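You operate a simulated robot arm through the tools that you are given. There is no shell and no other tool. Be economical: measure what you need, move in short steps, check, and stop when the job is done.

Carry out the task below with a simulated two-armed robot. There is one attempt and no reset: what you move stays moved.

## Task
Run the belt at slow speed and stop it after three trays pass the middle sensor.
Fine: the drive is off; turn it on first; start with the START button and stop with the small red STOP button, one press each.

It is judged by the outcome, as a careful person would: the job done as asked, and still so three seconds after it is handed in. It fails if anything else is knocked over, pushed out of place, dropped, spilled or broken.

## Robot
Two 7-joint arms with fingered hands on one trunk, hanging from a carriage that runs on a rail from [-174.3, 0.2] to [23.7, 0] (x, y) and turns from -5.899 to 6.109 rad about z. Base frame: it is fixed where the carriage stands at the start and does not move with it; the origin is on the floor, on the carriage's upright axis, x ahead of it, y to its left, z up. Lengths are in cm, angles in rad, forces in N, time in s.
The left shoulder is at the start at [4, 17.7, 115.3], the right one opposite. With the tool pointing down near the work surface each hand reaches from about 36 to 84 cm from the robot's upright axis, wherever it stands, measured 20 degrees to its own side. Places, roughly: back tension knob [110, -260, 70]; belt jog button [80, 10, 80]; belt speed knob [70, 0, 80]; belt start button [80, 30, 80]; belt step button [80, 10, 80]; belt stop button [70, 20, 80]; belt vent button [70, -20, 60]; blue valve lever [70, -20, 60]; clamp lever of the left belt sensor [100, -70, 100]; clamp lever of the middle belt sensor [100, -90, 100]; clamp lever of the right belt sensor [100, -210, 100]; front tension knob [70, -260, 70]; grey lock knob [70, -220, 70]; left belt sensor [100, -70, 90]; left gate knob [70, 80, 70]; left hand wheel [70, -40, 60]. Payload 4 kg a hand.
Tool frame (each hand has its own): the origin (TCP) lies between the finger pads and is the grasp point; the fingertips stand 3 cm ahead of it; z points along the fingers, y is the line along which they close. The gripper opens to 10.4 cm. The gripper's body begins 3.5 cm behind the TCP. The gripper is a hand of 4 fingers: y runs from the thumb to the fingers, the wrist lies at [-1.5, -10.4, -17.8] in the tool frame, and closing takes about 1.5 s.
Orientation is told as [roll, pitch, yaw] about the base's x, y, z axes, in that order, counted from this pose: with the fingers straight down and the wrist toward the robot, the tool's x, y and z point along [0, 1, 0], [1, 0, 0] and [0, 0, -1] of the base frame.

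## Interface
- The arms move only by the tool move_arm. It takes "left_plan", "right_plan" or both (then of equal length, played together; a hand with none holds still); each is a list of rows, each a list of 7 numbers: the closure in counts, from 0 (fully open) to 255 (shut), then the shift along the tool's x, y, z in cm, then the turn, a rotation vector about the tool's x, y, z in rad. In form: [[jaw, x, y, z, rx, ry, rz], ...]. A call has 1 to 8 rows; each row shifts and turns the commanded pose from where the row before left it, along the tool's axes as they then stand. Each row takes 0.2 s and may step no farther than 5 cm and 0.15 rad from the row before; otherwise, or with a gripper value out of range, the whole call is refused. Where a pose cannot be reached the arm comes as near as it can. A force on the tool above 40 N (or 10 N above the force at the start of the call, whichever is more), or a blocked arm, ends the call early, and 0.2 s more pass. The fingers move at their own pace (about 15.3 cm/s each) and stop on an object; they squeeze with about 30 N. The grip force told is the motor's: it shows also when the fingers shut on nothing. Time passes only in rows, and 0.2 s behind the last, so rows that do not move let the fingers close. The reply holds the time, the measured pose of the TCP, the force on the tool along the base axes, the opening and the grip force, in the units named above and with some noise, with the torque about the TCP (base axes, N m) and any sound that the robot's microphone picked up, and new pictures: "pictures" is both (left out), scene, wrist or none (wrist: the cameras of the hands that moved).
- Cameras (640 x 400 px; columns grow to the right, rows downward): "scene" is now at [22.63, 3.26, 143.65]; the picture's right is [0.41, -0.91, 0.00], its down [-0.72, -0.33, -0.62] and it looks along [0.56, 0.26, -0.79] (base axes); focal length 265 px, centre (320, 200). "left" rides on the left gripper at [-6.1, -9.2, -13] in its tool frame; the picture's right is [-0.81, -0.28, 0.52], its down [0.53, -0.71, 0.46] and it looks along [0.24, 0.64, 0.72] (tool axes); focal length 275 px, centre (320, 200). "right" rides on the right gripper at [6.1, -9.2, -13] in its tool frame; the picture's right is [-0.81, 0.28, -0.52], its down [-0.53, -0.71, 0.46] and it looks along [-0.24, 0.64, 0.72] (tool axes); focal length 275 px, centre (320, 200). There is no depth. A picture from a camera that has moved, and an enlarged one, comes with that camera's place and axes in the base frame and with its lens.
- lift_body(by): slides the trunk up (or, below 0, down) by that many cm; the arms and the scene camera ride with it, the base frame stays. It gives what a move gives, with no picture.
- drive_base(legs): drives the robot by 1 to 6 legs, each [ahead, left, turn to the left] in cm, cm and rad, along the robot's own axes; the way and the turn of a leg run together, so that a leg with both is an arc; at most 150 cm and 3.142 rad a leg. The arms and the cameras ride along, it lands a little off, and it stops where it bumps. It keeps to its track: a leg is cut to what the track allows. It gives what a move gives, and a new picture of the scene camera.
- grasp_type(shape, hand): the hand has 4 fingers and takes this shape, open, in about a second: jaw (thumb against the fingers, like two jaws); tri (thumb and two fingers); tip (a fingertip pinch); poke (one finger out to press); point (the index stretched); flat (the hand flat); cup (the hand cupped); fist (a fist). The gripper value then closes the fingers along that shape, each until it touches; the sizes above hold for jaw. It gives what a move gives, with no picture.
- pan_tilt(pan, tilt): turns the head with the scene camera to pan (to the left, within 1.501 rad either way) and tilt (down, from -0.506 to 1.204), counted from straight ahead of the robot. It gives what a move gives, and a new picture of the scene camera.
- zoom(camera, box): a new picture of the part [left, top, right, bottom] of that camera's present view, enlarged. It takes no simulated time.
- close_job(): hands the job in; it is judged then, once.

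Go step by step. Nothing tells you exact positions but the pictures and the camera data: compare them with the known pose of the tool, close in by small moves and look again before you grip or let go. The budget is 120 turns and 260 pictures, counting those below and the enlarged ones. Unless the task says otherwise, let go and move clear before handing in, and close with one line.

The tools are called after "Request:" by a JSON object that holds its "api" and its "payload". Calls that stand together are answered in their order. move_arm: Moves the arms, as the interface text tells. Its arguments: {"type":"object","properties":{"left_plan":{"type":"array","items":{"type":"array","items":{"type":"number"}}},"right_plan":{"type":"array","items":{"type":"array","items":{"type":"number"}}},"pictures":{"type":"string","enum":["both","scene","wrist","none"]}},"required":[]} The other tools are called the same way: lift_body (by) slides the trunk up or down; grasp_type (shape, hand) gives the hand a shape; drive_base (legs) drives the base; pan_tilt (pan, tilt) turns the head that bears the scene camera; zoom (camera, box) takes an enlarged picture of a part of a camera's view; close_job () hands the job in.

At the start:

```text
clock: 0.0
left_eef_pos: [50.6, 34.84, 114.08]
left_tool_rot: [-0.001, 0.0, 0.001]
left_wrist_force: [-0.3, -0.1, 0.2]
left_moment: [0.0, 0.01, -0.01]
left_grip_width: 10.4
left_finger_force: 0.1
left_shape: jaw
right_eef_pos: [63.1, -7.24, 117.63]
right_tool_rot: [0.0, -0.001, 0.0]
right_wrist_force: [0.3, -0.2, -0.2]
right_moment: [0.0, 0.01, 0.02]
right_grip_width: 10.36
right_finger_force: 0.1
right_shape: jaw
trunk travel left (down, up): [-27.5, 48.8]
robot x, y, heading: [0.1, -0.22, 0.002]
head pan, tilt: [0.428, 0.906]
```

scene: 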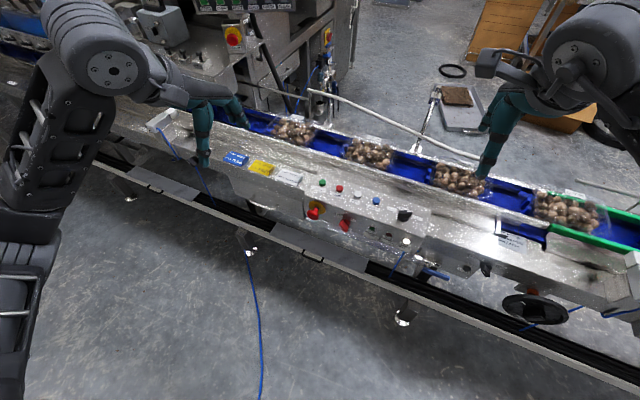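
right: 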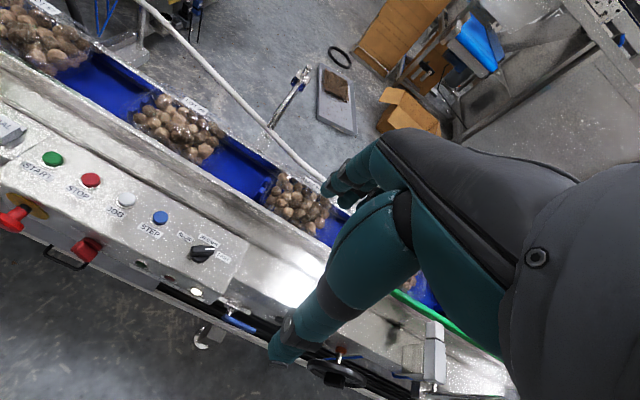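
left: 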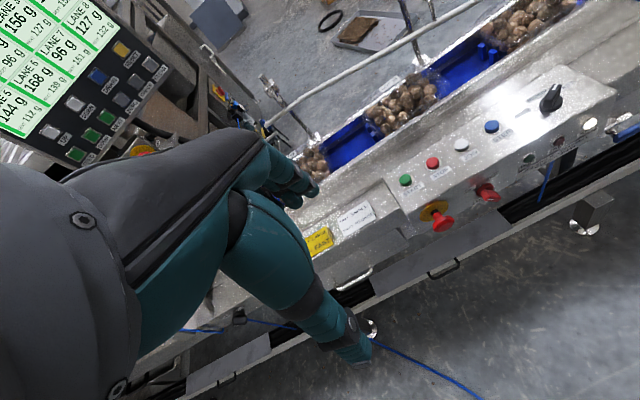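

I see the control panel with START, STOP, JOG, STEP buttons, a black speed knob, and two red items (emergency stop and main switch?). I'll enlarge the panel to read it.

Request:
{"api": "zoom", "payload": {"camera": "left", "box": [380, 70, 640, 240]}}

Request:
{"api": "zoom", "payload": {"camera": "right", "box": [0, 130, 260, 310]}}

Request:
{"api": "zoom", "payload": {"camera": "scene", "box": [220, 140, 460, 290]}}

Request:
{"api": "pan_tilt", "payload": {"pan": -0.9, "tilt": 0.6}}

```text
2.35 times, centred on (510, 155) of left
camera zoom: at [41.38, 28.6, 127.05], right [-0.28, -0.81, -0.52], down [-0.71, 0.53, -0.46], along [0.64, 0.24, -0.72], focal length 648 px, centre (-127, 306)
```

zoom: 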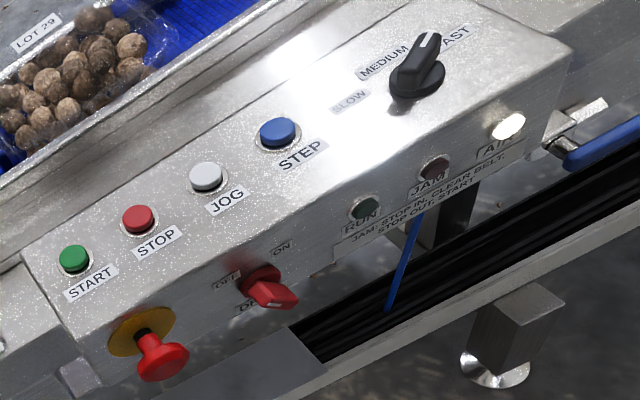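

```text
2.22 times, centred on (130, 220) of right
camera zoom: at [54.06, -1.12, 130.77], right [0.28, -0.81, 0.52], down [-0.71, -0.53, -0.46], along [0.64, -0.24, -0.72], focal length 612 px, centre (742, 156)
```

zoom: 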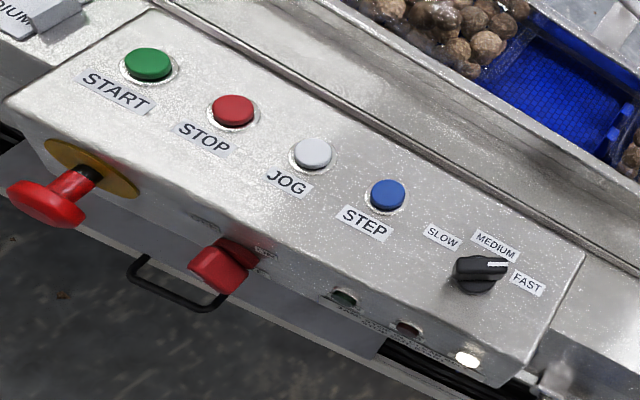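

```text
2.67 times, centred on (340, 215) of scene
camera zoom: at [22.63, 3.26, 143.65], right [0.41, -0.91, 0.0], down [-0.72, -0.33, -0.62], along [0.56, 0.26, -0.79], focal length 707 px, centre (267, 160)
```

zoom: 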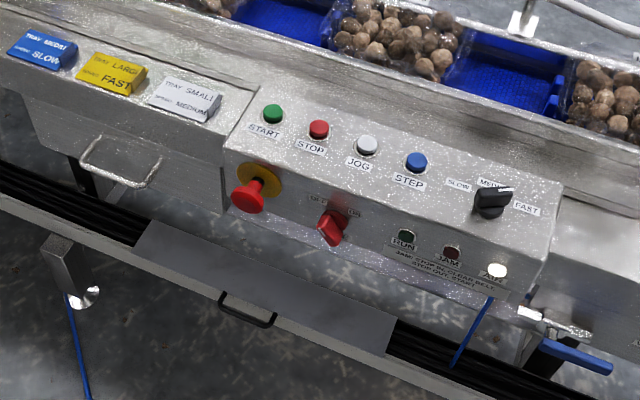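

```text
clock: 1.5
left_eef_pos: [50.65, 34.92, 114.1]
left_tool_rot: [-0.001, 0.0, 0.0]
left_wrist_force: [-0.2, 0.0, -0.6]
left_moment: [0.0, -0.02, 0.02]
left_grip_width: 10.38
left_finger_force: 0.0
left_shape: jaw
right_eef_pos: [63.3, -7.31, 117.69]
right_tool_rot: [0.0, -0.001, 0.0]
right_wrist_force: [0.9, 0.0, 0.0]
right_moment: [0.04, 0.01, -0.04]
right_grip_width: 10.36
right_finger_force: 0.0
right_shape: jaw
trunk travel left (down, up): [-27.5, 48.8]
robot x, y, heading: [-0.15, 0.02, 0.001]
head pan, tilt: [-0.901, 0.6]
camera scene: at [21.27, -6.78, 146.16], right [-0.78, -0.62, 0.0], down [-0.35, 0.44, -0.82], along [0.51, -0.65, -0.57], focal length 265 px, centre (320, 200)
```

scene: 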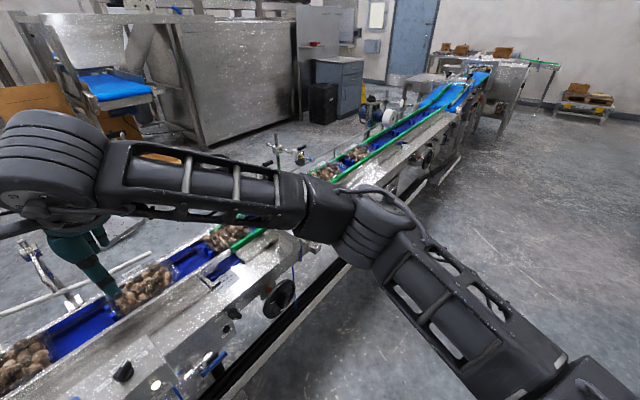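

Knob must go to SLOW (it seems at or near FAST/MEDIUM), and the drive selector on the front face must go to ON. Next I look at the sensor area and closer at the panel.

Request:
{"api": "zoom", "payload": {"camera": "scene", "box": [200, 80, 440, 230]}}

Request:
{"api": "pan_tilt", "payload": {"pan": 0.1, "tilt": 0.9}}

Request:
{"api": "zoom", "payload": {"camera": "scene", "box": [220, 130, 420, 255]}}

```text
2.67 times, centred on (320, 155) of scene
camera zoom: at [21.27, -6.78, 146.16], right [-0.78, -0.62, 0.0], down [-0.35, 0.44, -0.82], along [0.51, -0.65, -0.57], focal length 707 px, centre (320, 320)
```

zoom: 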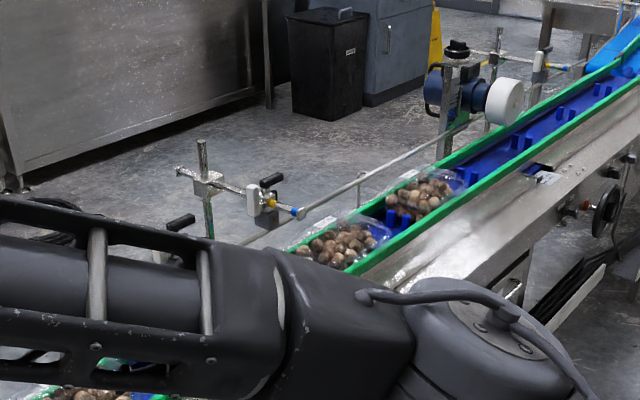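

```text
clock: 2.8
left_eef_pos: [50.7, 34.83, 113.92]
left_tool_rot: [0.0, -0.001, 0.0]
left_wrist_force: [-0.3, 1.0, -0.6]
left_moment: [0.0, 0.01, -0.01]
left_grip_width: 10.38
left_finger_force: 0.1
left_shape: jaw
right_eef_pos: [63.18, -7.22, 117.75]
right_tool_rot: [0.001, 0.0, -0.001]
right_wrist_force: [0.2, 0.2, 0.2]
right_moment: [0.01, -0.01, 0.0]
right_grip_width: 10.36
right_finger_force: 0.0
right_shape: jaw
trunk travel left (down, up): [-27.5, 48.8]
robot x, y, heading: [-0.38, -0.43, 0.002]
head pan, tilt: [0.099, 0.901]
camera scene: at [23.29, 0.89, 143.69], right [0.1, -1.0, 0.0], down [-0.78, -0.08, -0.62], along [0.62, 0.06, -0.78], focal length 265 px, centre (320, 200)
```

scene: 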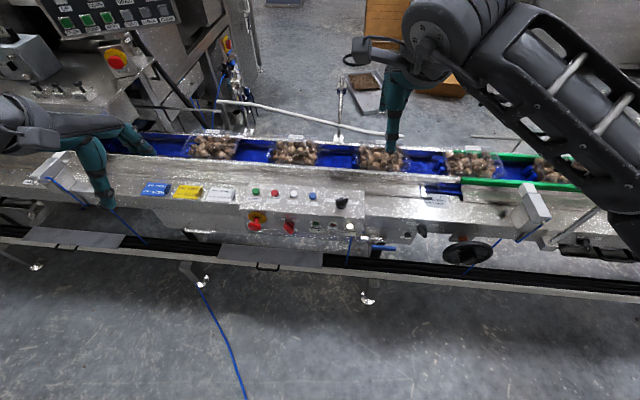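

```text
3.20 times, centred on (320, 192) of scene
camera zoom: at [23.29, 0.89, 143.69], right [0.1, -1.0, 0.0], down [-0.78, -0.08, -0.62], along [0.62, 0.06, -0.78], focal length 848 px, centre (320, 224)
```

zoom: 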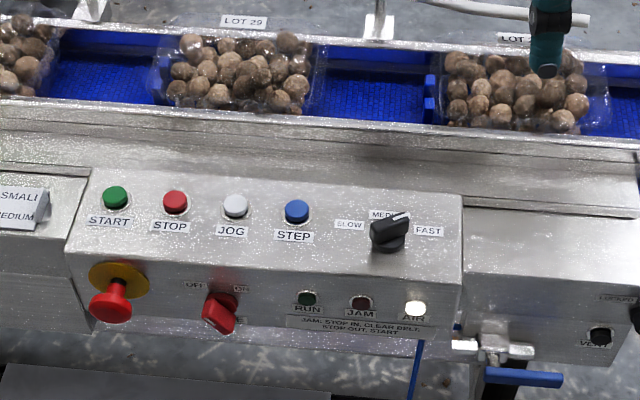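

The knob pointer sits toward FAST, and the middle sensor's clamp is farther along the belt. I'll shape the left hand as a poke and bring it in front of the panel to see the drive selector closely.

Request:
{"api": "grasp_type", "payload": {"hand": "left", "shape": "poke"}}

Request:
{"api": "move_arm", "payload": {"left_plan": [[0, -2.6, 0, 3, 0, 0, 0], [0, -2.6, 0, 3, 0, 0, 0], [0, -2.6, 0, 3, 0, 0, 0], [0, -2.6, 0, 3, 0, 0, 0], [0, -2.6, 0, 3, 0, 0, 0], [0, -2.6, 0, 3, 0, 0, 0], [0, -2.6, 0, 3, 0, 0, 0]], "pictures": "both"}}

```text
clock: 3.7
left_eef_pos: [50.7, 34.78, 113.95]
left_tool_rot: [0.0, 0.0, 0.002]
left_wrist_force: [-0.7, 0.2, -0.5]
left_moment: [0.02, 0.0, 0.01]
left_grip_width: 0.0
left_finger_force: 0.0
left_shape: poke
right_eef_pos: [63.22, -7.15, 117.76]
right_tool_rot: [0.001, -0.001, 0.0]
right_wrist_force: [0.1, 0.2, -0.1]
right_moment: [0.01, 0.0, -0.01]
right_grip_width: 10.34
right_finger_force: 0.1
right_shape: jaw
trunk travel left (down, up): [-27.5, 48.8]
robot x, y, heading: [-0.23, 0.21, -0.0]
head pan, tilt: [0.099, 0.901]
```

```text
clock: 5.3
left_eef_pos: [50.52, 16.7, 93.07]
left_tool_rot: [-0.001, 0.001, -0.002]
left_wrist_force: [-0.7, 0.6, 0.3]
left_moment: [0.02, -0.01, -0.02]
left_grip_width: 0.0
left_finger_force: 0.0
left_shape: poke
right_eef_pos: [63.11, -7.36, 117.69]
right_tool_rot: [0.001, 0.001, -0.001]
right_wrist_force: [0.1, 0.4, -0.5]
right_moment: [0.02, -0.03, -0.01]
right_grip_width: 10.37
right_finger_force: 0.0
right_shape: jaw
trunk travel left (down, up): [-27.5, 48.8]
robot x, y, heading: [-0.14, -0.44, 0.008]
head pan, tilt: [0.099, 0.901]
camera scene: at [23.27, 0.84, 143.69], right [0.1, -1.0, 0.0], down [-0.78, -0.08, -0.62], along [0.62, 0.06, -0.78], focal length 265 px, centre (320, 200)
camera left: at [41.29, 10.31, 105.99], right [-0.27, -0.81, -0.52], down [-0.71, 0.53, -0.46], along [0.64, 0.24, -0.72], focal length 275 px, centre (320, 200)
```

scene: 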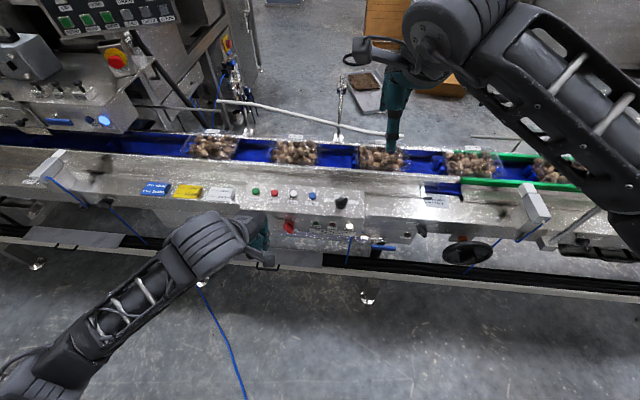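
left: 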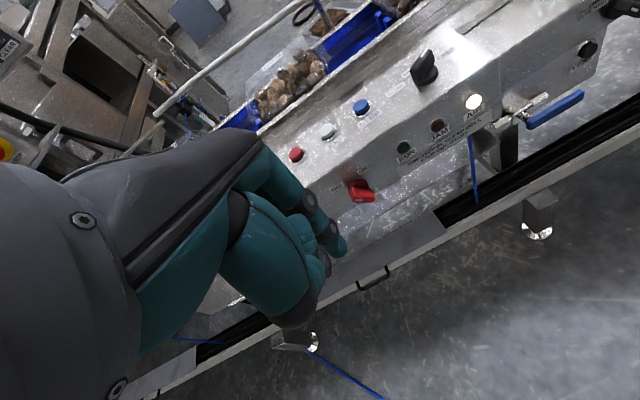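

Request:
{"api": "zoom", "payload": {"camera": "left", "box": [300, 130, 420, 230]}}

Request:
{"api": "zoom", "payload": {"camera": "scene", "box": [240, 180, 360, 255]}}

```text
4.00 times, centred on (360, 180) of left
camera zoom: at [41.29, 10.31, 105.99], right [-0.27, -0.81, -0.52], down [-0.71, 0.53, -0.46], along [0.64, 0.24, -0.72], focal length 1101 px, centre (160, 280)
```

zoom: 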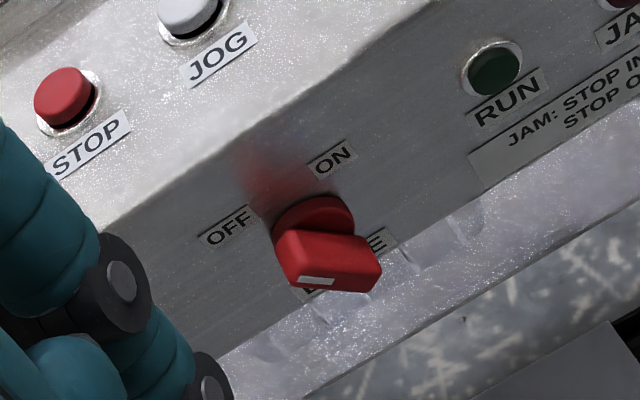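

```text
5.33 times, centred on (300, 218) of scene
camera zoom: at [23.27, 0.84, 143.69], right [0.1, -1.0, 0.0], down [-0.78, -0.08, -0.62], along [0.62, 0.06, -0.78], focal length 1414 px, centre (427, 107)
```

zoom: 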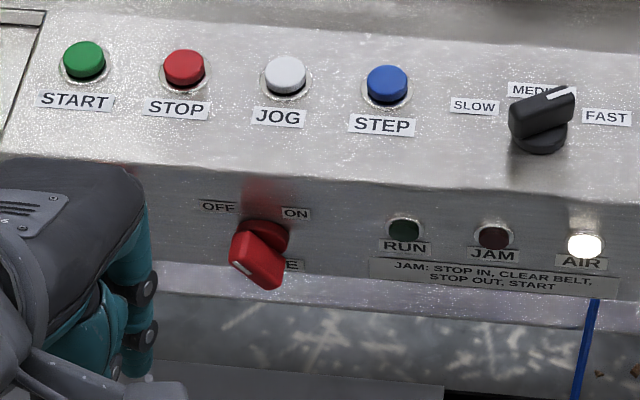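

The drive selector mark points at OFF; it must turn 90° clockwise to ON. I'll tilt the left hand forward so its finger points at the panel, and see where the poking fingertip sits.

Request:
{"api": "move_arm", "payload": {"left_plan": [[0, 0, 0, 0, -0.15, 0, 0], [0, 0, 0, 0, -0.15, 0, 0], [0, 0, 0, 0, -0.15, 0, 0], [0, 0, 0, 0, -0.15, 0, 0], [0, 0, 0, 0, -0.15, 0, 0], [0, 0, 0, 0, 0, 0, 0]], "pictures": "both"}}

Request:
{"api": "zoom", "payload": {"camera": "scene", "box": [200, 170, 360, 270]}}

```text
clock: 6.7
left_eef_pos: [50.62, 16.61, 93.05]
left_tool_rot: [0.002, -0.751, 0.0]
left_wrist_force: [0.2, 0.1, -0.3]
left_moment: [0.02, -0.02, 0.0]
left_grip_width: 0.0
left_finger_force: 0.1
left_shape: poke
right_eef_pos: [63.17, -7.26, 117.69]
right_tool_rot: [0.001, -0.001, 0.001]
right_wrist_force: [0.1, -0.3, -0.3]
right_moment: [-0.03, 0.03, -0.01]
right_grip_width: 10.37
right_finger_force: 0.1
right_shape: jaw
trunk travel left (down, up): [-27.5, 48.8]
robot x, y, heading: [0.05, -0.21, 0.003]
head pan, tilt: [0.099, 0.901]
camera scene: at [23.34, 0.92, 143.7], right [0.1, -1.0, 0.0], down [-0.78, -0.08, -0.62], along [0.62, 0.06, -0.78], focal length 265 px, centre (320, 200)
camera left: at [34.97, 10.47, 96.33], right [0.15, -0.81, -0.57], down [-0.21, 0.53, -0.82], along [0.97, 0.24, -0.09], focal length 275 px, centre (320, 200)
```

scene: 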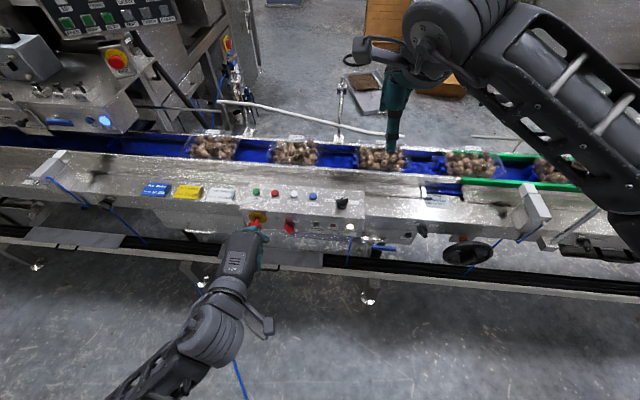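
left: 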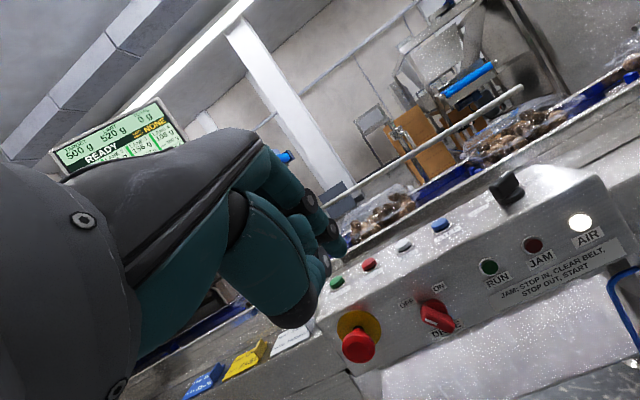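

```text
4.00 times, centred on (280, 220) of scene
camera zoom: at [23.34, 0.92, 143.7], right [0.1, -1.0, 0.0], down [-0.78, -0.08, -0.62], along [0.62, 0.06, -0.78], focal length 1060 px, centre (480, 120)
```

zoom: 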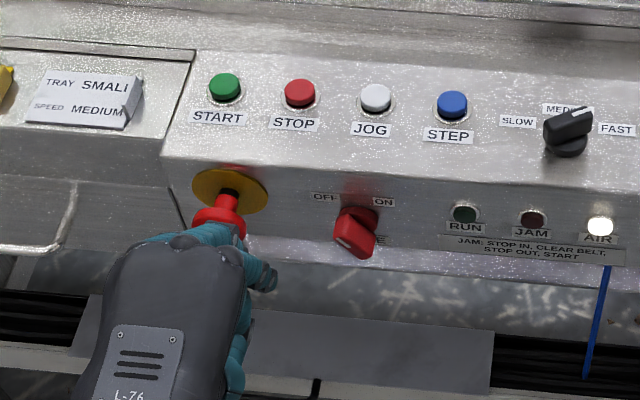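

Request:
{"api": "zoom", "payload": {"camera": "left", "box": [200, 130, 400, 340]}}

```text
1.90 times, centred on (300, 235) of left
camera zoom: at [34.97, 10.47, 96.33], right [0.15, -0.81, -0.57], down [-0.21, 0.53, -0.82], along [0.97, 0.24, -0.09], focal length 524 px, centre (358, 133)
```

zoom: 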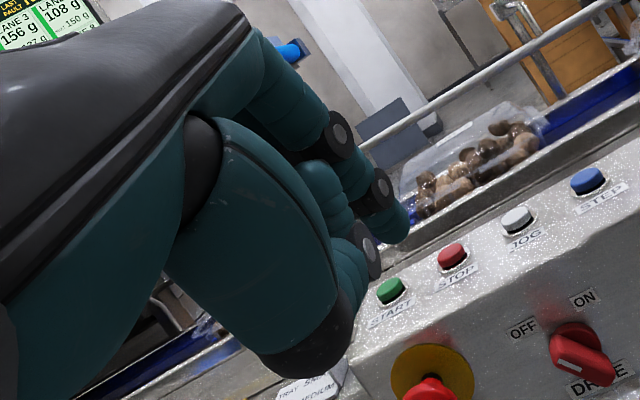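

The poke finger (left) sits on its robot-right side with the other fingers toward the E‑stop, so I'll use the right hand for the selector: it can push the bar's lower-right end without the hand covering the E‑stop. Left hand moves away to the left, right hand takes the poke shape and tilts forward.

Request:
{"api": "grasp_type", "payload": {"hand": "right", "shape": "poke"}}

Request:
{"api": "move_arm", "payload": {"left_plan": [[0, 3, 0, 0, 0, 0, 0], [0, 3, 0, 0, 0, 0, 0], [0, 3, 0, 0, 0, 0, 0], [0, 3, 0, 0, 0, 0, 0], [0, 3, 0, 0, 0, 0, 0], [0, 3, 0, 0, 0, 0, 0], [0, 3, 0, 0, 0, 0, 0], [0, 3, 0, 0, 0, 0, 0]], "right_plan": [[0, 2, -2, 0, -0.15, 0, 0], [0, 2, -2, 0, -0.15, 0, 0], [0, 2, -2, 0, -0.15, 0, 0], [0, 2, -2, 0, -0.15, 0, 0], [0, 2, -2, 0, -0.15, 0, 0], [0, 2, -2, 0, -0.15, 0, 0], [0, 2, -2, 0, -0.15, 0, 0], [0, 2, -2, 0, -0.15, 0, 0]], "pictures": "both"}}

```text
clock: 7.6
left_eef_pos: [50.57, 16.72, 93.06]
left_tool_rot: [0.0, -0.748, -0.001]
left_wrist_force: [0.6, 0.1, 0.1]
left_moment: [-0.03, 0.0, 0.01]
left_grip_width: 0.0
left_finger_force: 0.0
left_shape: poke
right_eef_pos: [63.26, -7.23, 117.67]
right_tool_rot: [-0.001, -0.001, 0.001]
right_wrist_force: [0.1, -0.2, 0.5]
right_moment: [0.0, 0.03, -0.01]
right_grip_width: 0.0
right_finger_force: 0.1
right_shape: poke
trunk travel left (down, up): [-27.5, 48.8]
robot x, y, heading: [0.02, -0.09, 0.001]
head pan, tilt: [0.099, 0.901]
```

```text
clock: 9.4
left_eef_pos: [50.55, 40.79, 92.98]
left_tool_rot: [0.001, -0.75, -0.003]
left_wrist_force: [-0.6, -0.5, 0.3]
left_moment: [-0.01, -0.01, -0.06]
left_grip_width: 0.0
left_finger_force: 0.1
left_shape: poke
right_eef_pos: [50.02, 8.88, 109.92]
right_tool_rot: [0.007, -1.204, -0.004]
right_wrist_force: [-0.2, 0.0, 0.4]
right_moment: [0.01, -0.01, -0.03]
right_grip_width: 0.0
right_finger_force: 0.0
right_shape: poke
trunk travel left (down, up): [-27.5, 48.8]
robot x, y, heading: [0.01, -0.03, -0.004]
head pan, tilt: [0.099, 0.901]
camera scene: at [23.26, 0.99, 143.68], right [0.1, -0.99, 0.0], down [-0.78, -0.08, -0.62], along [0.62, 0.06, -0.78], focal length 265 px, centre (320, 200)
camera right: at [34.57, 14.96, 106.19], right [-0.38, -0.81, 0.44], down [0.17, -0.53, -0.83], along [0.91, -0.24, 0.34], focal length 275 px, centre (320, 200)
camera left: at [34.88, 34.5, 96.25], right [0.15, -0.81, -0.57], down [-0.21, 0.53, -0.82], along [0.97, 0.24, -0.09], focal length 275 px, centre (320, 200)
```

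scene: 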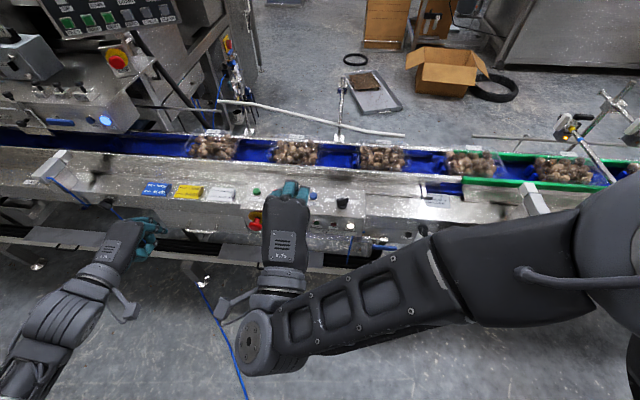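
right: 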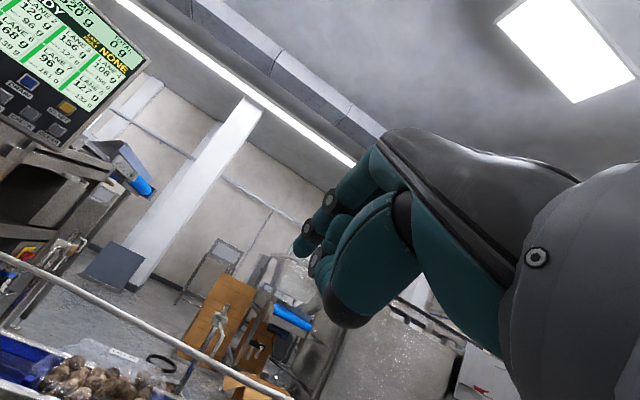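
left: 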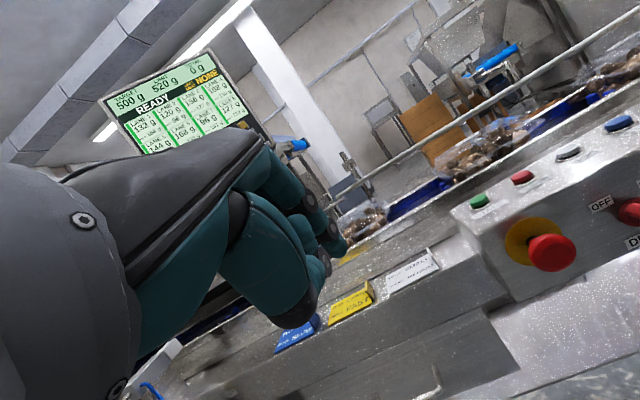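

Both moved cleanly. I lower the right hand in front of the panel, to the right of the selector.

Request:
{"api": "move_arm", "payload": {"right_plan": [[0, 0.25, -4.04, 1.55, 0, 0, 0], [0, 0.25, -4.04, 1.55, 0, 0, 0], [0, 0.25, -4.04, 1.55, 0, 0, 0], [0, 0.25, -4.04, 1.55, 0, 0, 0], [0, 0.25, -4.04, 1.55, 0, 0, 0], [0, 0.25, -4.04, 1.55, 0, 0, 0], [0, 0.25, -4.04, 1.55, 0, 0, 0], [0, 0.25, -4.04, 1.55, 0, 0, 0]], "pictures": "both"}}

Request:
{"api": "zoom", "payload": {"camera": "scene", "box": [220, 170, 380, 270]}}

```text
clock: 11.2
left_eef_pos: [50.64, 40.61, 92.97]
left_tool_rot: [0.0, -0.751, 0.002]
left_wrist_force: [0.2, 0.8, -0.1]
left_moment: [-0.01, -0.01, 0.01]
left_grip_width: 0.02
left_finger_force: 0.0
left_shape: poke
right_eef_pos: [49.3, 8.7, 89.16]
right_tool_rot: [0.006, -1.194, -0.007]
right_wrist_force: [-0.7, -0.7, -1.1]
right_moment: [-0.02, -0.03, 0.05]
right_grip_width: 0.0
right_finger_force: 0.0
right_shape: poke
right hand out of reach, approached as far as the arm can: row 5, 6, 7, 8
trunk travel left (down, up): [-27.5, 48.8]
robot x, y, heading: [-0.08, -0.01, 0.002]
head pan, tilt: [0.099, 0.901]
camera scene: at [23.29, 0.89, 143.69], right [0.1, -1.0, 0.0], down [-0.78, -0.08, -0.62], along [0.62, 0.06, -0.78], focal length 265 px, centre (320, 200)
camera right: at [33.8, 14.94, 85.47], right [-0.38, -0.81, 0.45], down [0.16, -0.53, -0.83], along [0.91, -0.25, 0.33], focal length 275 px, centre (320, 200)
```

scene: 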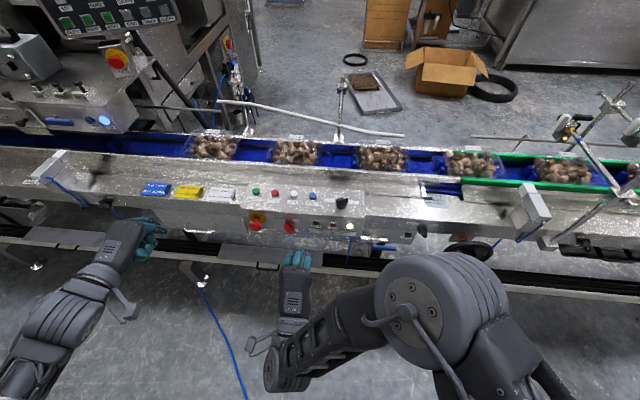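
right: 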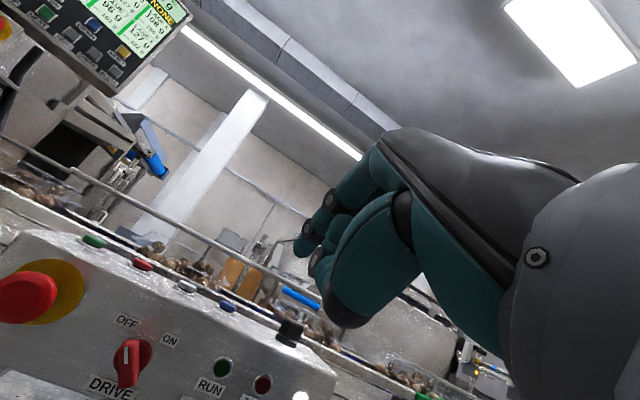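

```text
4.00 times, centred on (300, 220) of scene
camera zoom: at [23.29, 0.89, 143.69], right [0.1, -1.0, 0.0], down [-0.78, -0.08, -0.62], along [0.62, 0.06, -0.78], focal length 1060 px, centre (400, 120)
```

zoom: 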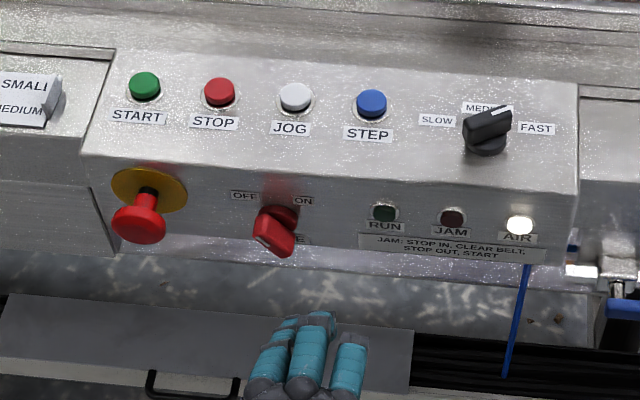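

The arm bottomed out at z≈89, so I lower the trunk 14 cm and re-measure.

Request:
{"api": "lift_body", "payload": {"by": -14}}

Request:
{"api": "move_arm", "payload": {"right_plan": [[0, 0, 0, 0, 0, 0, 0]], "pictures": "both"}}

Request:
{"api": "zoom", "payload": {"camera": "scene", "box": [200, 150, 400, 275]}}

```text
clock: 12.8
left_eef_pos: [50.66, 40.5, 78.88]
left_tool_rot: [-0.002, -0.749, -0.002]
left_wrist_force: [-0.4, -0.1, 0.4]
left_moment: [-0.03, 0.01, -0.05]
left_grip_width: 0.0
left_finger_force: 0.1
left_shape: poke
right_eef_pos: [49.24, 8.73, 75.19]
right_tool_rot: [0.004, -1.194, -0.005]
right_wrist_force: [0.4, 0.5, -0.2]
right_moment: [-0.01, -0.01, 0.0]
right_grip_width: 0.01
right_finger_force: 0.1
right_shape: poke
trunk travel left (down, up): [-13.5, 62.8]
robot x, y, heading: [-0.16, 0.19, 0.0]
head pan, tilt: [0.099, 0.901]
```

```text
clock: 13.2
left_eef_pos: [50.63, 40.56, 78.94]
left_tool_rot: [-0.001, -0.75, 0.0]
left_wrist_force: [-0.5, -0.3, -0.3]
left_moment: [0.03, 0.0, -0.02]
left_grip_width: 0.0
left_finger_force: 0.2
left_shape: poke
right_eef_pos: [49.32, 8.76, 75.18]
right_tool_rot: [0.005, -1.193, -0.008]
right_wrist_force: [-0.7, 0.4, -0.3]
right_moment: [-0.01, -0.01, -0.01]
right_grip_width: 0.02
right_finger_force: 0.1
right_shape: poke
trunk travel left (down, up): [-13.5, 62.8]
robot x, y, heading: [-0.22, 0.4, -0.002]
head pan, tilt: [0.099, 0.901]
camera scene: at [23.29, 0.89, 129.69], right [0.1, -1.0, 0.0], down [-0.78, -0.08, -0.62], along [0.62, 0.06, -0.78], focal length 265 px, centre (320, 200)
camera right: at [33.81, 14.94, 71.48], right [-0.38, -0.81, 0.45], down [0.16, -0.53, -0.83], along [0.91, -0.25, 0.33], focal length 275 px, centre (320, 200)
```

scene: 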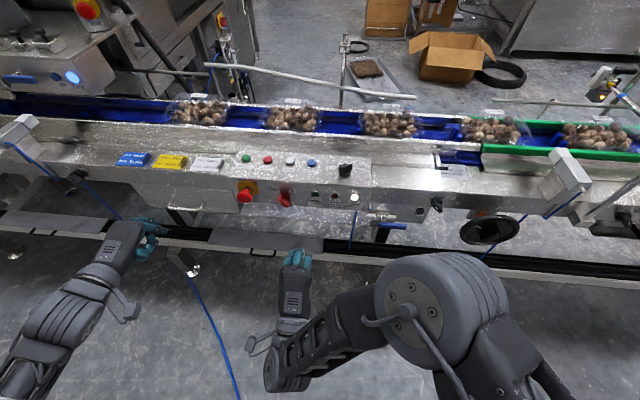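
right: 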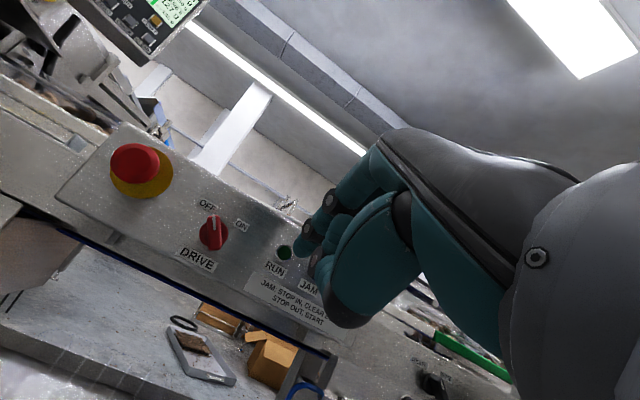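

```text
3.20 times, centred on (300, 212) of scene
camera zoom: at [23.29, 0.89, 129.69], right [0.1, -1.0, 0.0], down [-0.78, -0.08, -0.62], along [0.62, 0.06, -0.78], focal length 848 px, centre (384, 160)
```

zoom: 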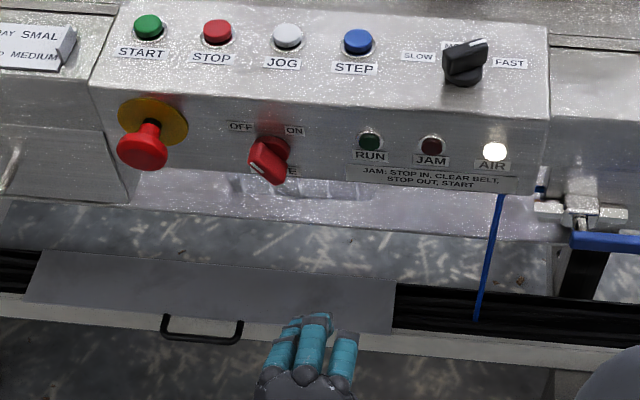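

Request:
{"api": "zoom", "payload": {"camera": "scene", "box": [270, 230, 330, 270]}}

Request:
{"api": "zoom", "payload": {"camera": "right", "box": [180, 130, 380, 340]}}

```text
10.00 times, centred on (300, 250) of scene
camera zoom: at [23.29, 0.89, 129.69], right [0.1, -1.0, 0.0], down [-0.78, -0.08, -0.62], along [0.62, 0.06, -0.78], focal length 2651 px, centre (520, -300)
```

zoom: 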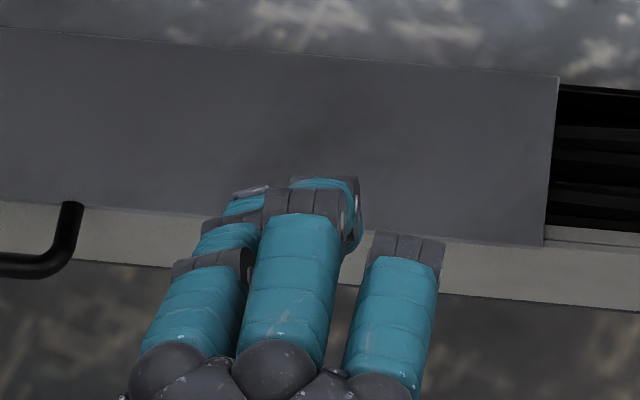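

```text
1.90 times, centred on (280, 235) of right
camera zoom: at [33.81, 14.94, 71.48], right [-0.38, -0.81, 0.45], down [0.16, -0.53, -0.83], along [0.91, -0.25, 0.33], focal length 524 px, centre (396, 133)
```

zoom: 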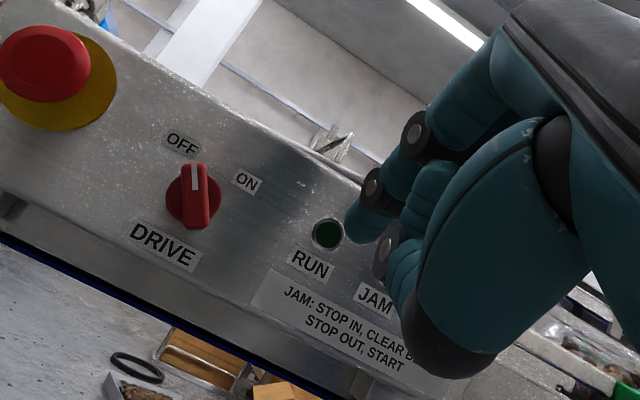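

The index fingertip is where predicted. I advance toward the panel, staying right of the selector, then check.

Request:
{"api": "move_arm", "payload": {"right_plan": [[0, 0.2, 1.15, 2.9, 0, 0, 0], [0, 0.2, 1.15, 2.9, 0, 0, 0], [0, 0.2, 1.15, 2.9, 0, 0, 0], [0, 0.2, 1.15, 2.9, 0, 0, 0], [0, 0, 0, 0, 0, 0, 0]], "pictures": "both"}}

Request:
{"api": "zoom", "payload": {"camera": "scene", "box": [240, 170, 340, 230]}}

Request:
{"api": "zoom", "payload": {"camera": "right", "box": [160, 130, 380, 340]}}

```text
clock: 14.4
left_eef_pos: [50.43, 40.49, 78.88]
left_tool_rot: [-0.001, -0.748, 0.001]
left_wrist_force: [0.3, 0.6, 0.6]
left_moment: [0.01, -0.04, 0.01]
left_grip_width: 0.04
left_finger_force: 0.0
left_shape: poke
right_eef_pos: [59.72, 11.29, 78.85]
right_tool_rot: [0.006, -1.188, -0.012]
right_wrist_force: [-0.1, 0.3, 0.1]
right_moment: [0.0, -0.04, -0.04]
right_grip_width: 0.0
right_finger_force: 0.0
right_shape: poke
right hand out of reach, approached as far as the arm can: row 1, 2, 3, 4
trunk travel left (down, up): [-13.5, 62.8]
robot x, y, heading: [-0.09, 0.22, 0.003]
head pan, tilt: [0.099, 0.901]
camera scene: at [23.26, 0.88, 129.68], right [0.1, -1.0, 0.0], down [-0.78, -0.08, -0.62], along [0.62, 0.06, -0.78], focal length 265 px, centre (320, 200)
camera right: at [44.26, 17.56, 75.3], right [-0.38, -0.81, 0.45], down [0.15, -0.53, -0.83], along [0.91, -0.25, 0.33], focal length 275 px, centre (320, 200)
```

scene: 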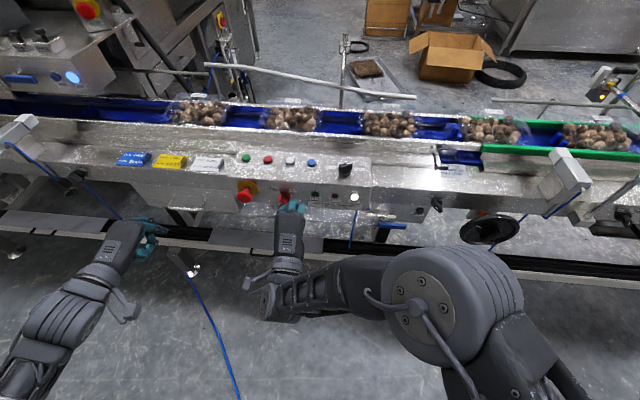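
right: 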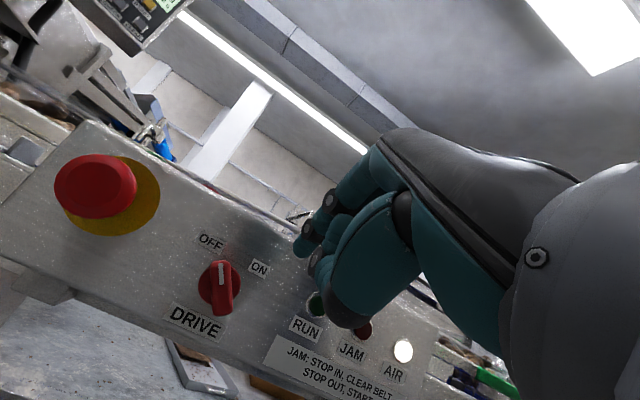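

```text
6.40 times, centred on (290, 200) of scene
camera zoom: at [23.26, 0.88, 129.68], right [0.1, -1.0, 0.0], down [-0.78, -0.08, -0.62], along [0.62, 0.06, -0.78], focal length 1697 px, centre (512, 200)
```

zoom: 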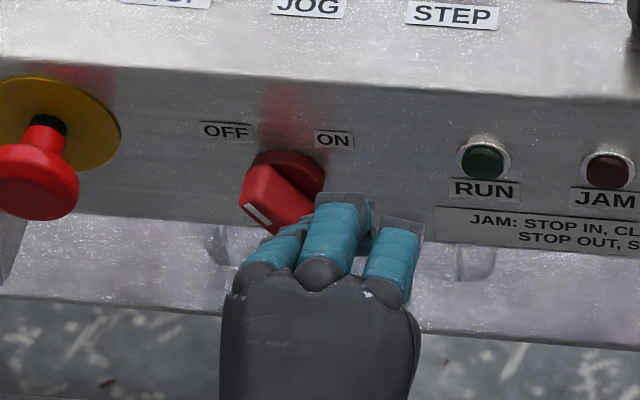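

```text
1.90 times, centred on (270, 235) of right
camera zoom: at [44.26, 17.56, 75.3], right [-0.38, -0.81, 0.45], down [0.15, -0.53, -0.83], along [0.91, -0.25, 0.33], focal length 524 px, centre (415, 133)
```

zoom: 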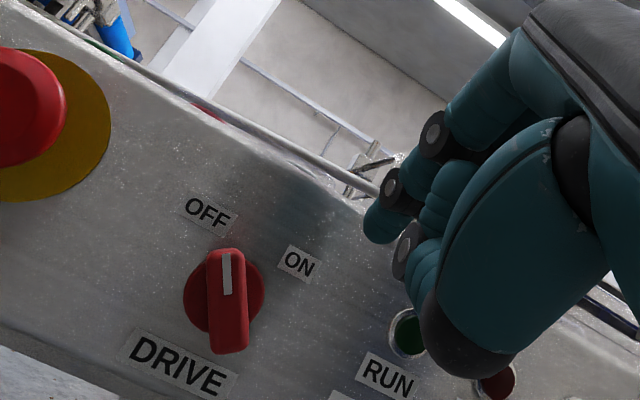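

The right arm cannot quite reach at this height; lowering the trunk should align the forearm. I raise the left hand first, back the right hand off a little, then lower the trunk.

Request:
{"api": "move_arm", "payload": {"left_plan": [[0, 0, 2.7, -2.9, 0, 0, 0], [0, 0, 2.7, -2.9, 0, 0, 0], [0, 0, 2.7, -2.9, 0, 0, 0], [0, 0, 2.7, -2.9, 0, 0, 0]], "right_plan": [[0, -0.3, 1, -2.8, 0, 0, 0], [0, -0.3, 1, -2.8, 0, 0, 0], [0, 0, 2, -0.8, 0, 0, 0], [0, 0, 2, -0.8, 0, 0, 0]], "pictures": "none"}}

Request:
{"api": "lift_body", "payload": {"by": -10}}

```text
clock: 15.4
left_eef_pos: [50.78, 40.56, 94.9]
left_tool_rot: [0.002, -0.748, 0.0]
left_wrist_force: [0.0, -0.1, 0.7]
left_moment: [0.01, 0.06, 0.01]
left_grip_width: 0.0
left_finger_force: 0.0
left_shape: poke
right_eef_pos: [55.6, 10.96, 87.04]
right_tool_rot: [0.004, -1.194, -0.007]
right_wrist_force: [-0.8, 0.3, -0.2]
right_moment: [-0.01, -0.01, 0.02]
right_grip_width: 0.01
right_finger_force: 0.1
right_shape: poke
trunk travel left (down, up): [-13.5, 62.8]
robot x, y, heading: [0.03, -0.23, -0.005]
head pan, tilt: [0.099, 0.901]
```

```text
clock: 16.8
left_eef_pos: [50.83, 40.34, 84.93]
left_tool_rot: [0.0, -0.75, 0.001]
left_wrist_force: [-0.4, 0.3, -0.1]
left_moment: [0.0, -0.01, -0.02]
left_grip_width: 0.0
left_finger_force: 0.0
left_shape: poke
right_eef_pos: [55.49, 10.73, 77.03]
right_tool_rot: [0.005, -1.195, -0.006]
right_wrist_force: [-0.3, -0.4, 0.0]
right_moment: [0.01, -0.01, -0.01]
right_grip_width: 0.01
right_finger_force: 0.0
right_shape: poke
trunk travel left (down, up): [-3.5, 72.8]
robot x, y, heading: [-0.14, 0.13, -0.0]
head pan, tilt: [0.099, 0.901]
```

Request:
{"api": "move_arm", "payload": {"right_plan": [[0, -0.1, 0.5, 2.4, 0, 0, 0], [0, -0.1, 0.5, 2.4, 0, 0, 0], [0, -0.1, 0.5, 2.4, 0, 0, 0], [0, 0, 0, 0, 0, 0, 0]], "pictures": "both"}}

Request:
{"api": "zoom", "payload": {"camera": "scene", "box": [240, 140, 340, 200]}}

Request:
{"api": "zoom", "payload": {"camera": "right", "box": [160, 130, 380, 340]}}

```text
clock: 17.8
left_eef_pos: [50.68, 40.34, 84.87]
left_tool_rot: [0.0, -0.748, 0.0]
left_wrist_force: [-0.4, -1.5, 1.0]
left_moment: [-0.01, 0.0, -0.01]
left_grip_width: 0.0
left_finger_force: 0.0
left_shape: poke
right_eef_pos: [62.62, 10.38, 75.86]
right_tool_rot: [0.002, -1.193, -0.004]
right_wrist_force: [0.4, 0.8, -0.1]
right_moment: [-0.01, 0.0, -0.01]
right_grip_width: 0.01
right_finger_force: 0.0
right_shape: poke
trunk travel left (down, up): [-3.5, 72.8]
robot x, y, heading: [0.06, -0.18, -0.002]
head pan, tilt: [0.099, 0.901]
camera scene: at [23.27, 0.9, 119.68], right [0.1, -1.0, 0.0], down [-0.78, -0.08, -0.62], along [0.62, 0.06, -0.78], focal length 265 px, centre (320, 200)
camera right: at [47.14, 16.63, 72.13], right [-0.38, -0.81, 0.45], down [0.16, -0.53, -0.83], along [0.91, -0.25, 0.33], focal length 275 px, centre (320, 200)
```

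scene: 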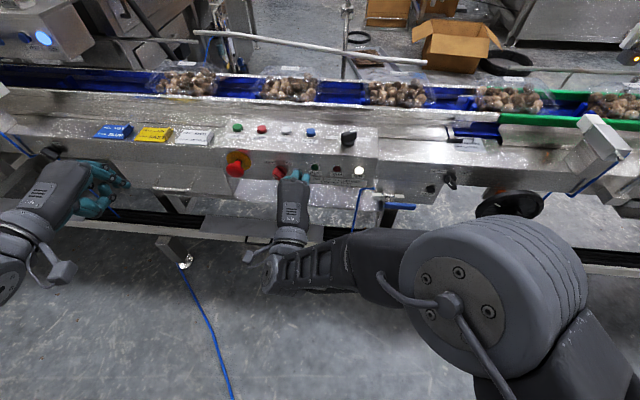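
right: 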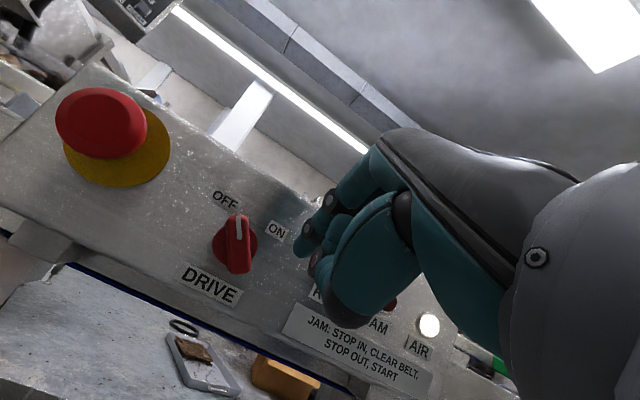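

```text
6.40 times, centred on (290, 170) of scene
camera zoom: at [23.27, 0.9, 119.68], right [0.1, -1.0, 0.0], down [-0.78, -0.08, -0.62], along [0.62, 0.06, -0.78], focal length 1697 px, centre (512, 392)
```

zoom: 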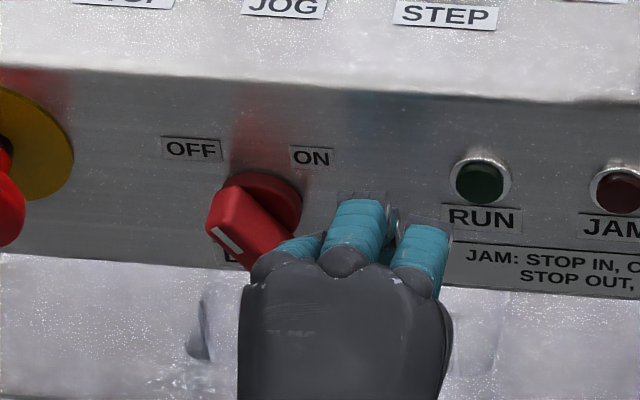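

```text
1.90 times, centred on (270, 235) of right
camera zoom: at [47.14, 16.63, 72.13], right [-0.38, -0.81, 0.45], down [0.16, -0.53, -0.83], along [0.91, -0.25, 0.33], focal length 524 px, centre (415, 133)
```

zoom: 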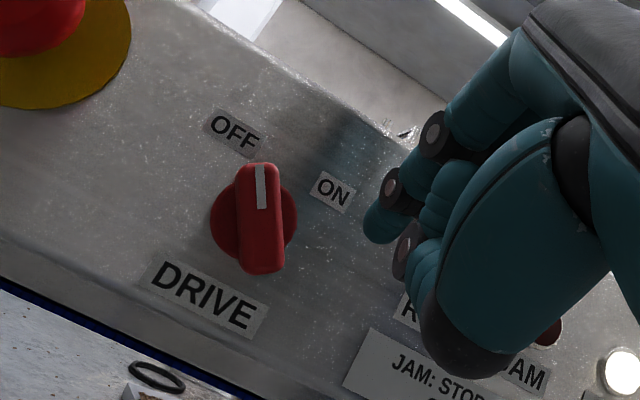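

Tip is right and above of the bar's lower end; hub axis at about [68.3, 14.85, 73.2]. Now I sweep the fingertip down and left in an arc to turn the bar toward ON.

Request:
{"api": "move_arm", "payload": {"right_plan": [[0, 0.55, -0.44, 1.47, 0, 0, 0], [0, 1.0, -0.74, 0.3, 0, 0, 0], [0, 0.3, -0.7, 0.28, 0, 0, 0], [0, 0.5, -0.51, 0.2, 0, 0, 0], [0, 0.6, -0.28, 0.11, 0, 0, 0], [0, 0.5, -0.09, 0.04, 0, 0, 0]], "pictures": "wrist"}}

Request:
{"api": "zoom", "payload": {"camera": "right", "box": [160, 130, 380, 340]}}

Request:
{"api": "zoom", "payload": {"camera": "scene", "box": [240, 140, 340, 200]}}

```text
clock: 19.2
left_eef_pos: [50.65, 40.12, 84.8]
left_tool_rot: [-0.001, -0.75, 0.0]
left_wrist_force: [-0.1, 0.1, 1.4]
left_moment: [0.04, -0.01, -0.03]
left_grip_width: 0.01
left_finger_force: 0.0
left_shape: poke
right_eef_pos: [63.68, 13.55, 72.17]
right_tool_rot: [-0.004, -1.19, -0.005]
right_wrist_force: [-3.3, -9.5, -3.4]
right_moment: [-0.05, 0.05, -0.1]
right_grip_width: 0.0
right_finger_force: 0.1
right_shape: poke
trunk travel left (down, up): [-3.5, 72.8]
robot x, y, heading: [0.09, 0.27, 0.001]
head pan, tilt: [0.099, 0.901]
camera right: at [48.27, 19.75, 68.5], right [-0.38, -0.81, 0.45], down [0.16, -0.53, -0.83], along [0.91, -0.25, 0.33], focal length 275 px, centre (320, 200)
```

right: 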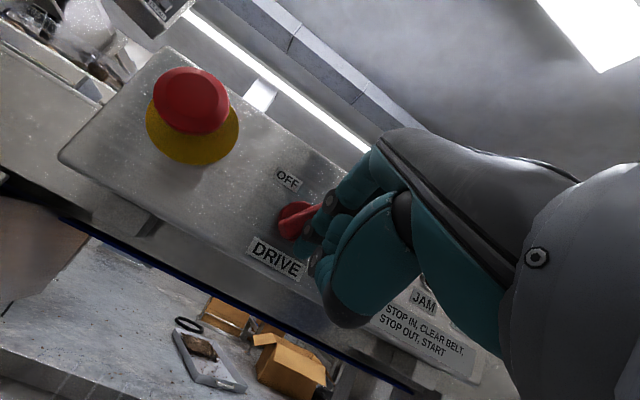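

```text
1.90 times, centred on (270, 235) of right
camera zoom: at [48.27, 19.75, 68.5], right [-0.38, -0.81, 0.45], down [0.16, -0.53, -0.83], along [0.91, -0.25, 0.33], focal length 524 px, centre (415, 133)
```

zoom: 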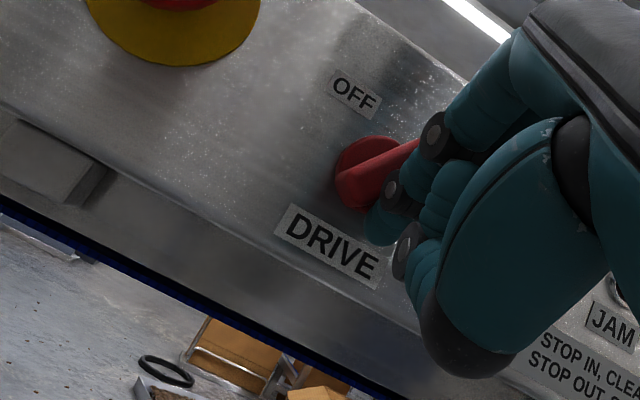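

```text
6.40 times, centred on (290, 170) of scene
camera zoom: at [23.2, 0.71, 119.66], right [0.1, -1.0, 0.0], down [-0.78, -0.08, -0.62], along [0.62, 0.06, -0.78], focal length 1697 px, centre (512, 392)
```

zoom: 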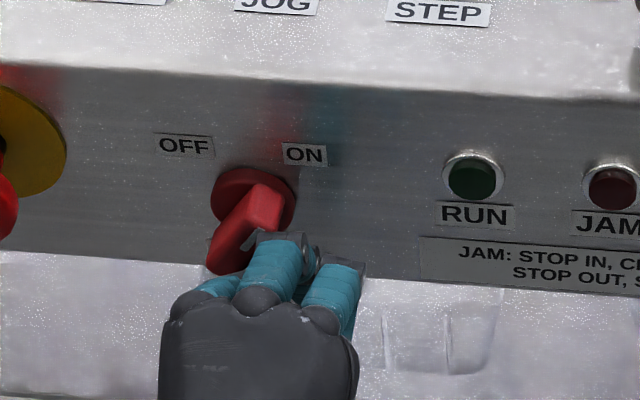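

The bar now points to ON with a stop force felt. I back the finger off and check it stays.

Request:
{"api": "move_arm", "payload": {"right_plan": [[0, -0.8, -0.2, 0, 0, 0, 0], [0, 0, -1.1, -2.8, 0, 0, 0], [0, 0, -1.1, -2.8, 0, 0, 0], [0, 0, -1.1, -2.8, 0, 0, 0], [0, -3, 0, -1, 0, 0, 0], [0, -3, 0, 0, 0, 0, 0], [0, -3, 0, 0, 0, 0, 0]], "pictures": "wrist"}}

Request:
{"api": "zoom", "payload": {"camera": "scene", "box": [220, 110, 380, 210]}}

```text
clock: 20.8
left_eef_pos: [50.77, 40.15, 84.89]
left_tool_rot: [-0.003, -0.751, 0.001]
left_wrist_force: [-0.1, -0.8, 0.4]
left_moment: [0.01, 0.0, -0.01]
left_grip_width: 0.03
left_finger_force: 0.0
left_shape: poke
right_eef_pos: [53.78, 3.93, 72.5]
right_tool_rot: [0.001, -1.195, -0.005]
right_wrist_force: [0.7, 0.6, 0.3]
right_moment: [-0.02, 0.02, 0.01]
right_grip_width: 0.02
right_finger_force: 0.2
right_shape: poke
trunk travel left (down, up): [-3.5, 72.8]
robot x, y, heading: [0.35, -0.28, -0.003]
head pan, tilt: [0.099, 0.901]
camera right: at [38.37, 10.13, 68.83], right [-0.38, -0.81, 0.45], down [0.16, -0.53, -0.83], along [0.91, -0.25, 0.33], focal length 275 px, centre (320, 200)
```

right: 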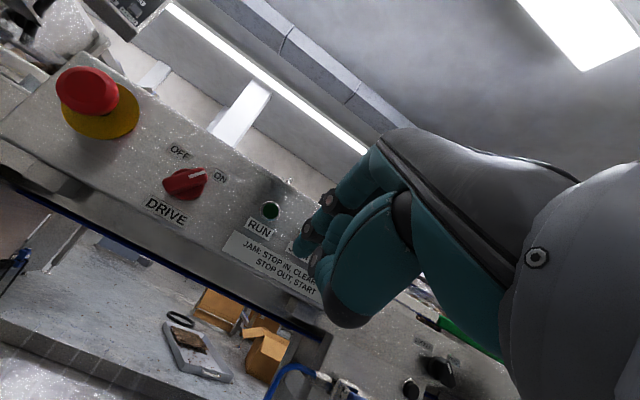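

```text
4.00 times, centred on (300, 160) of scene
camera zoom: at [23.32, 0.79, 119.69], right [0.1, -1.0, 0.0], down [-0.78, -0.08, -0.62], along [0.62, 0.06, -0.78], focal length 1060 px, centre (400, 360)
```

zoom: 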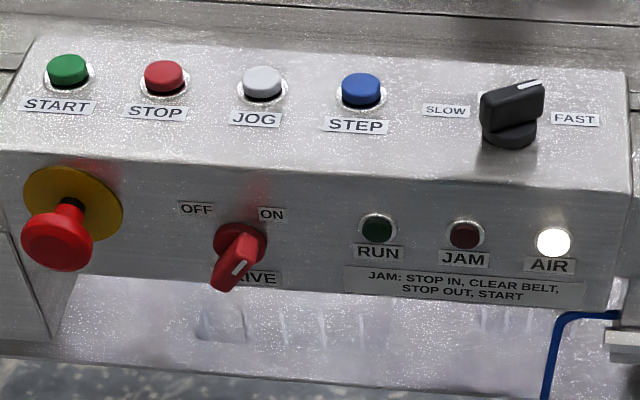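

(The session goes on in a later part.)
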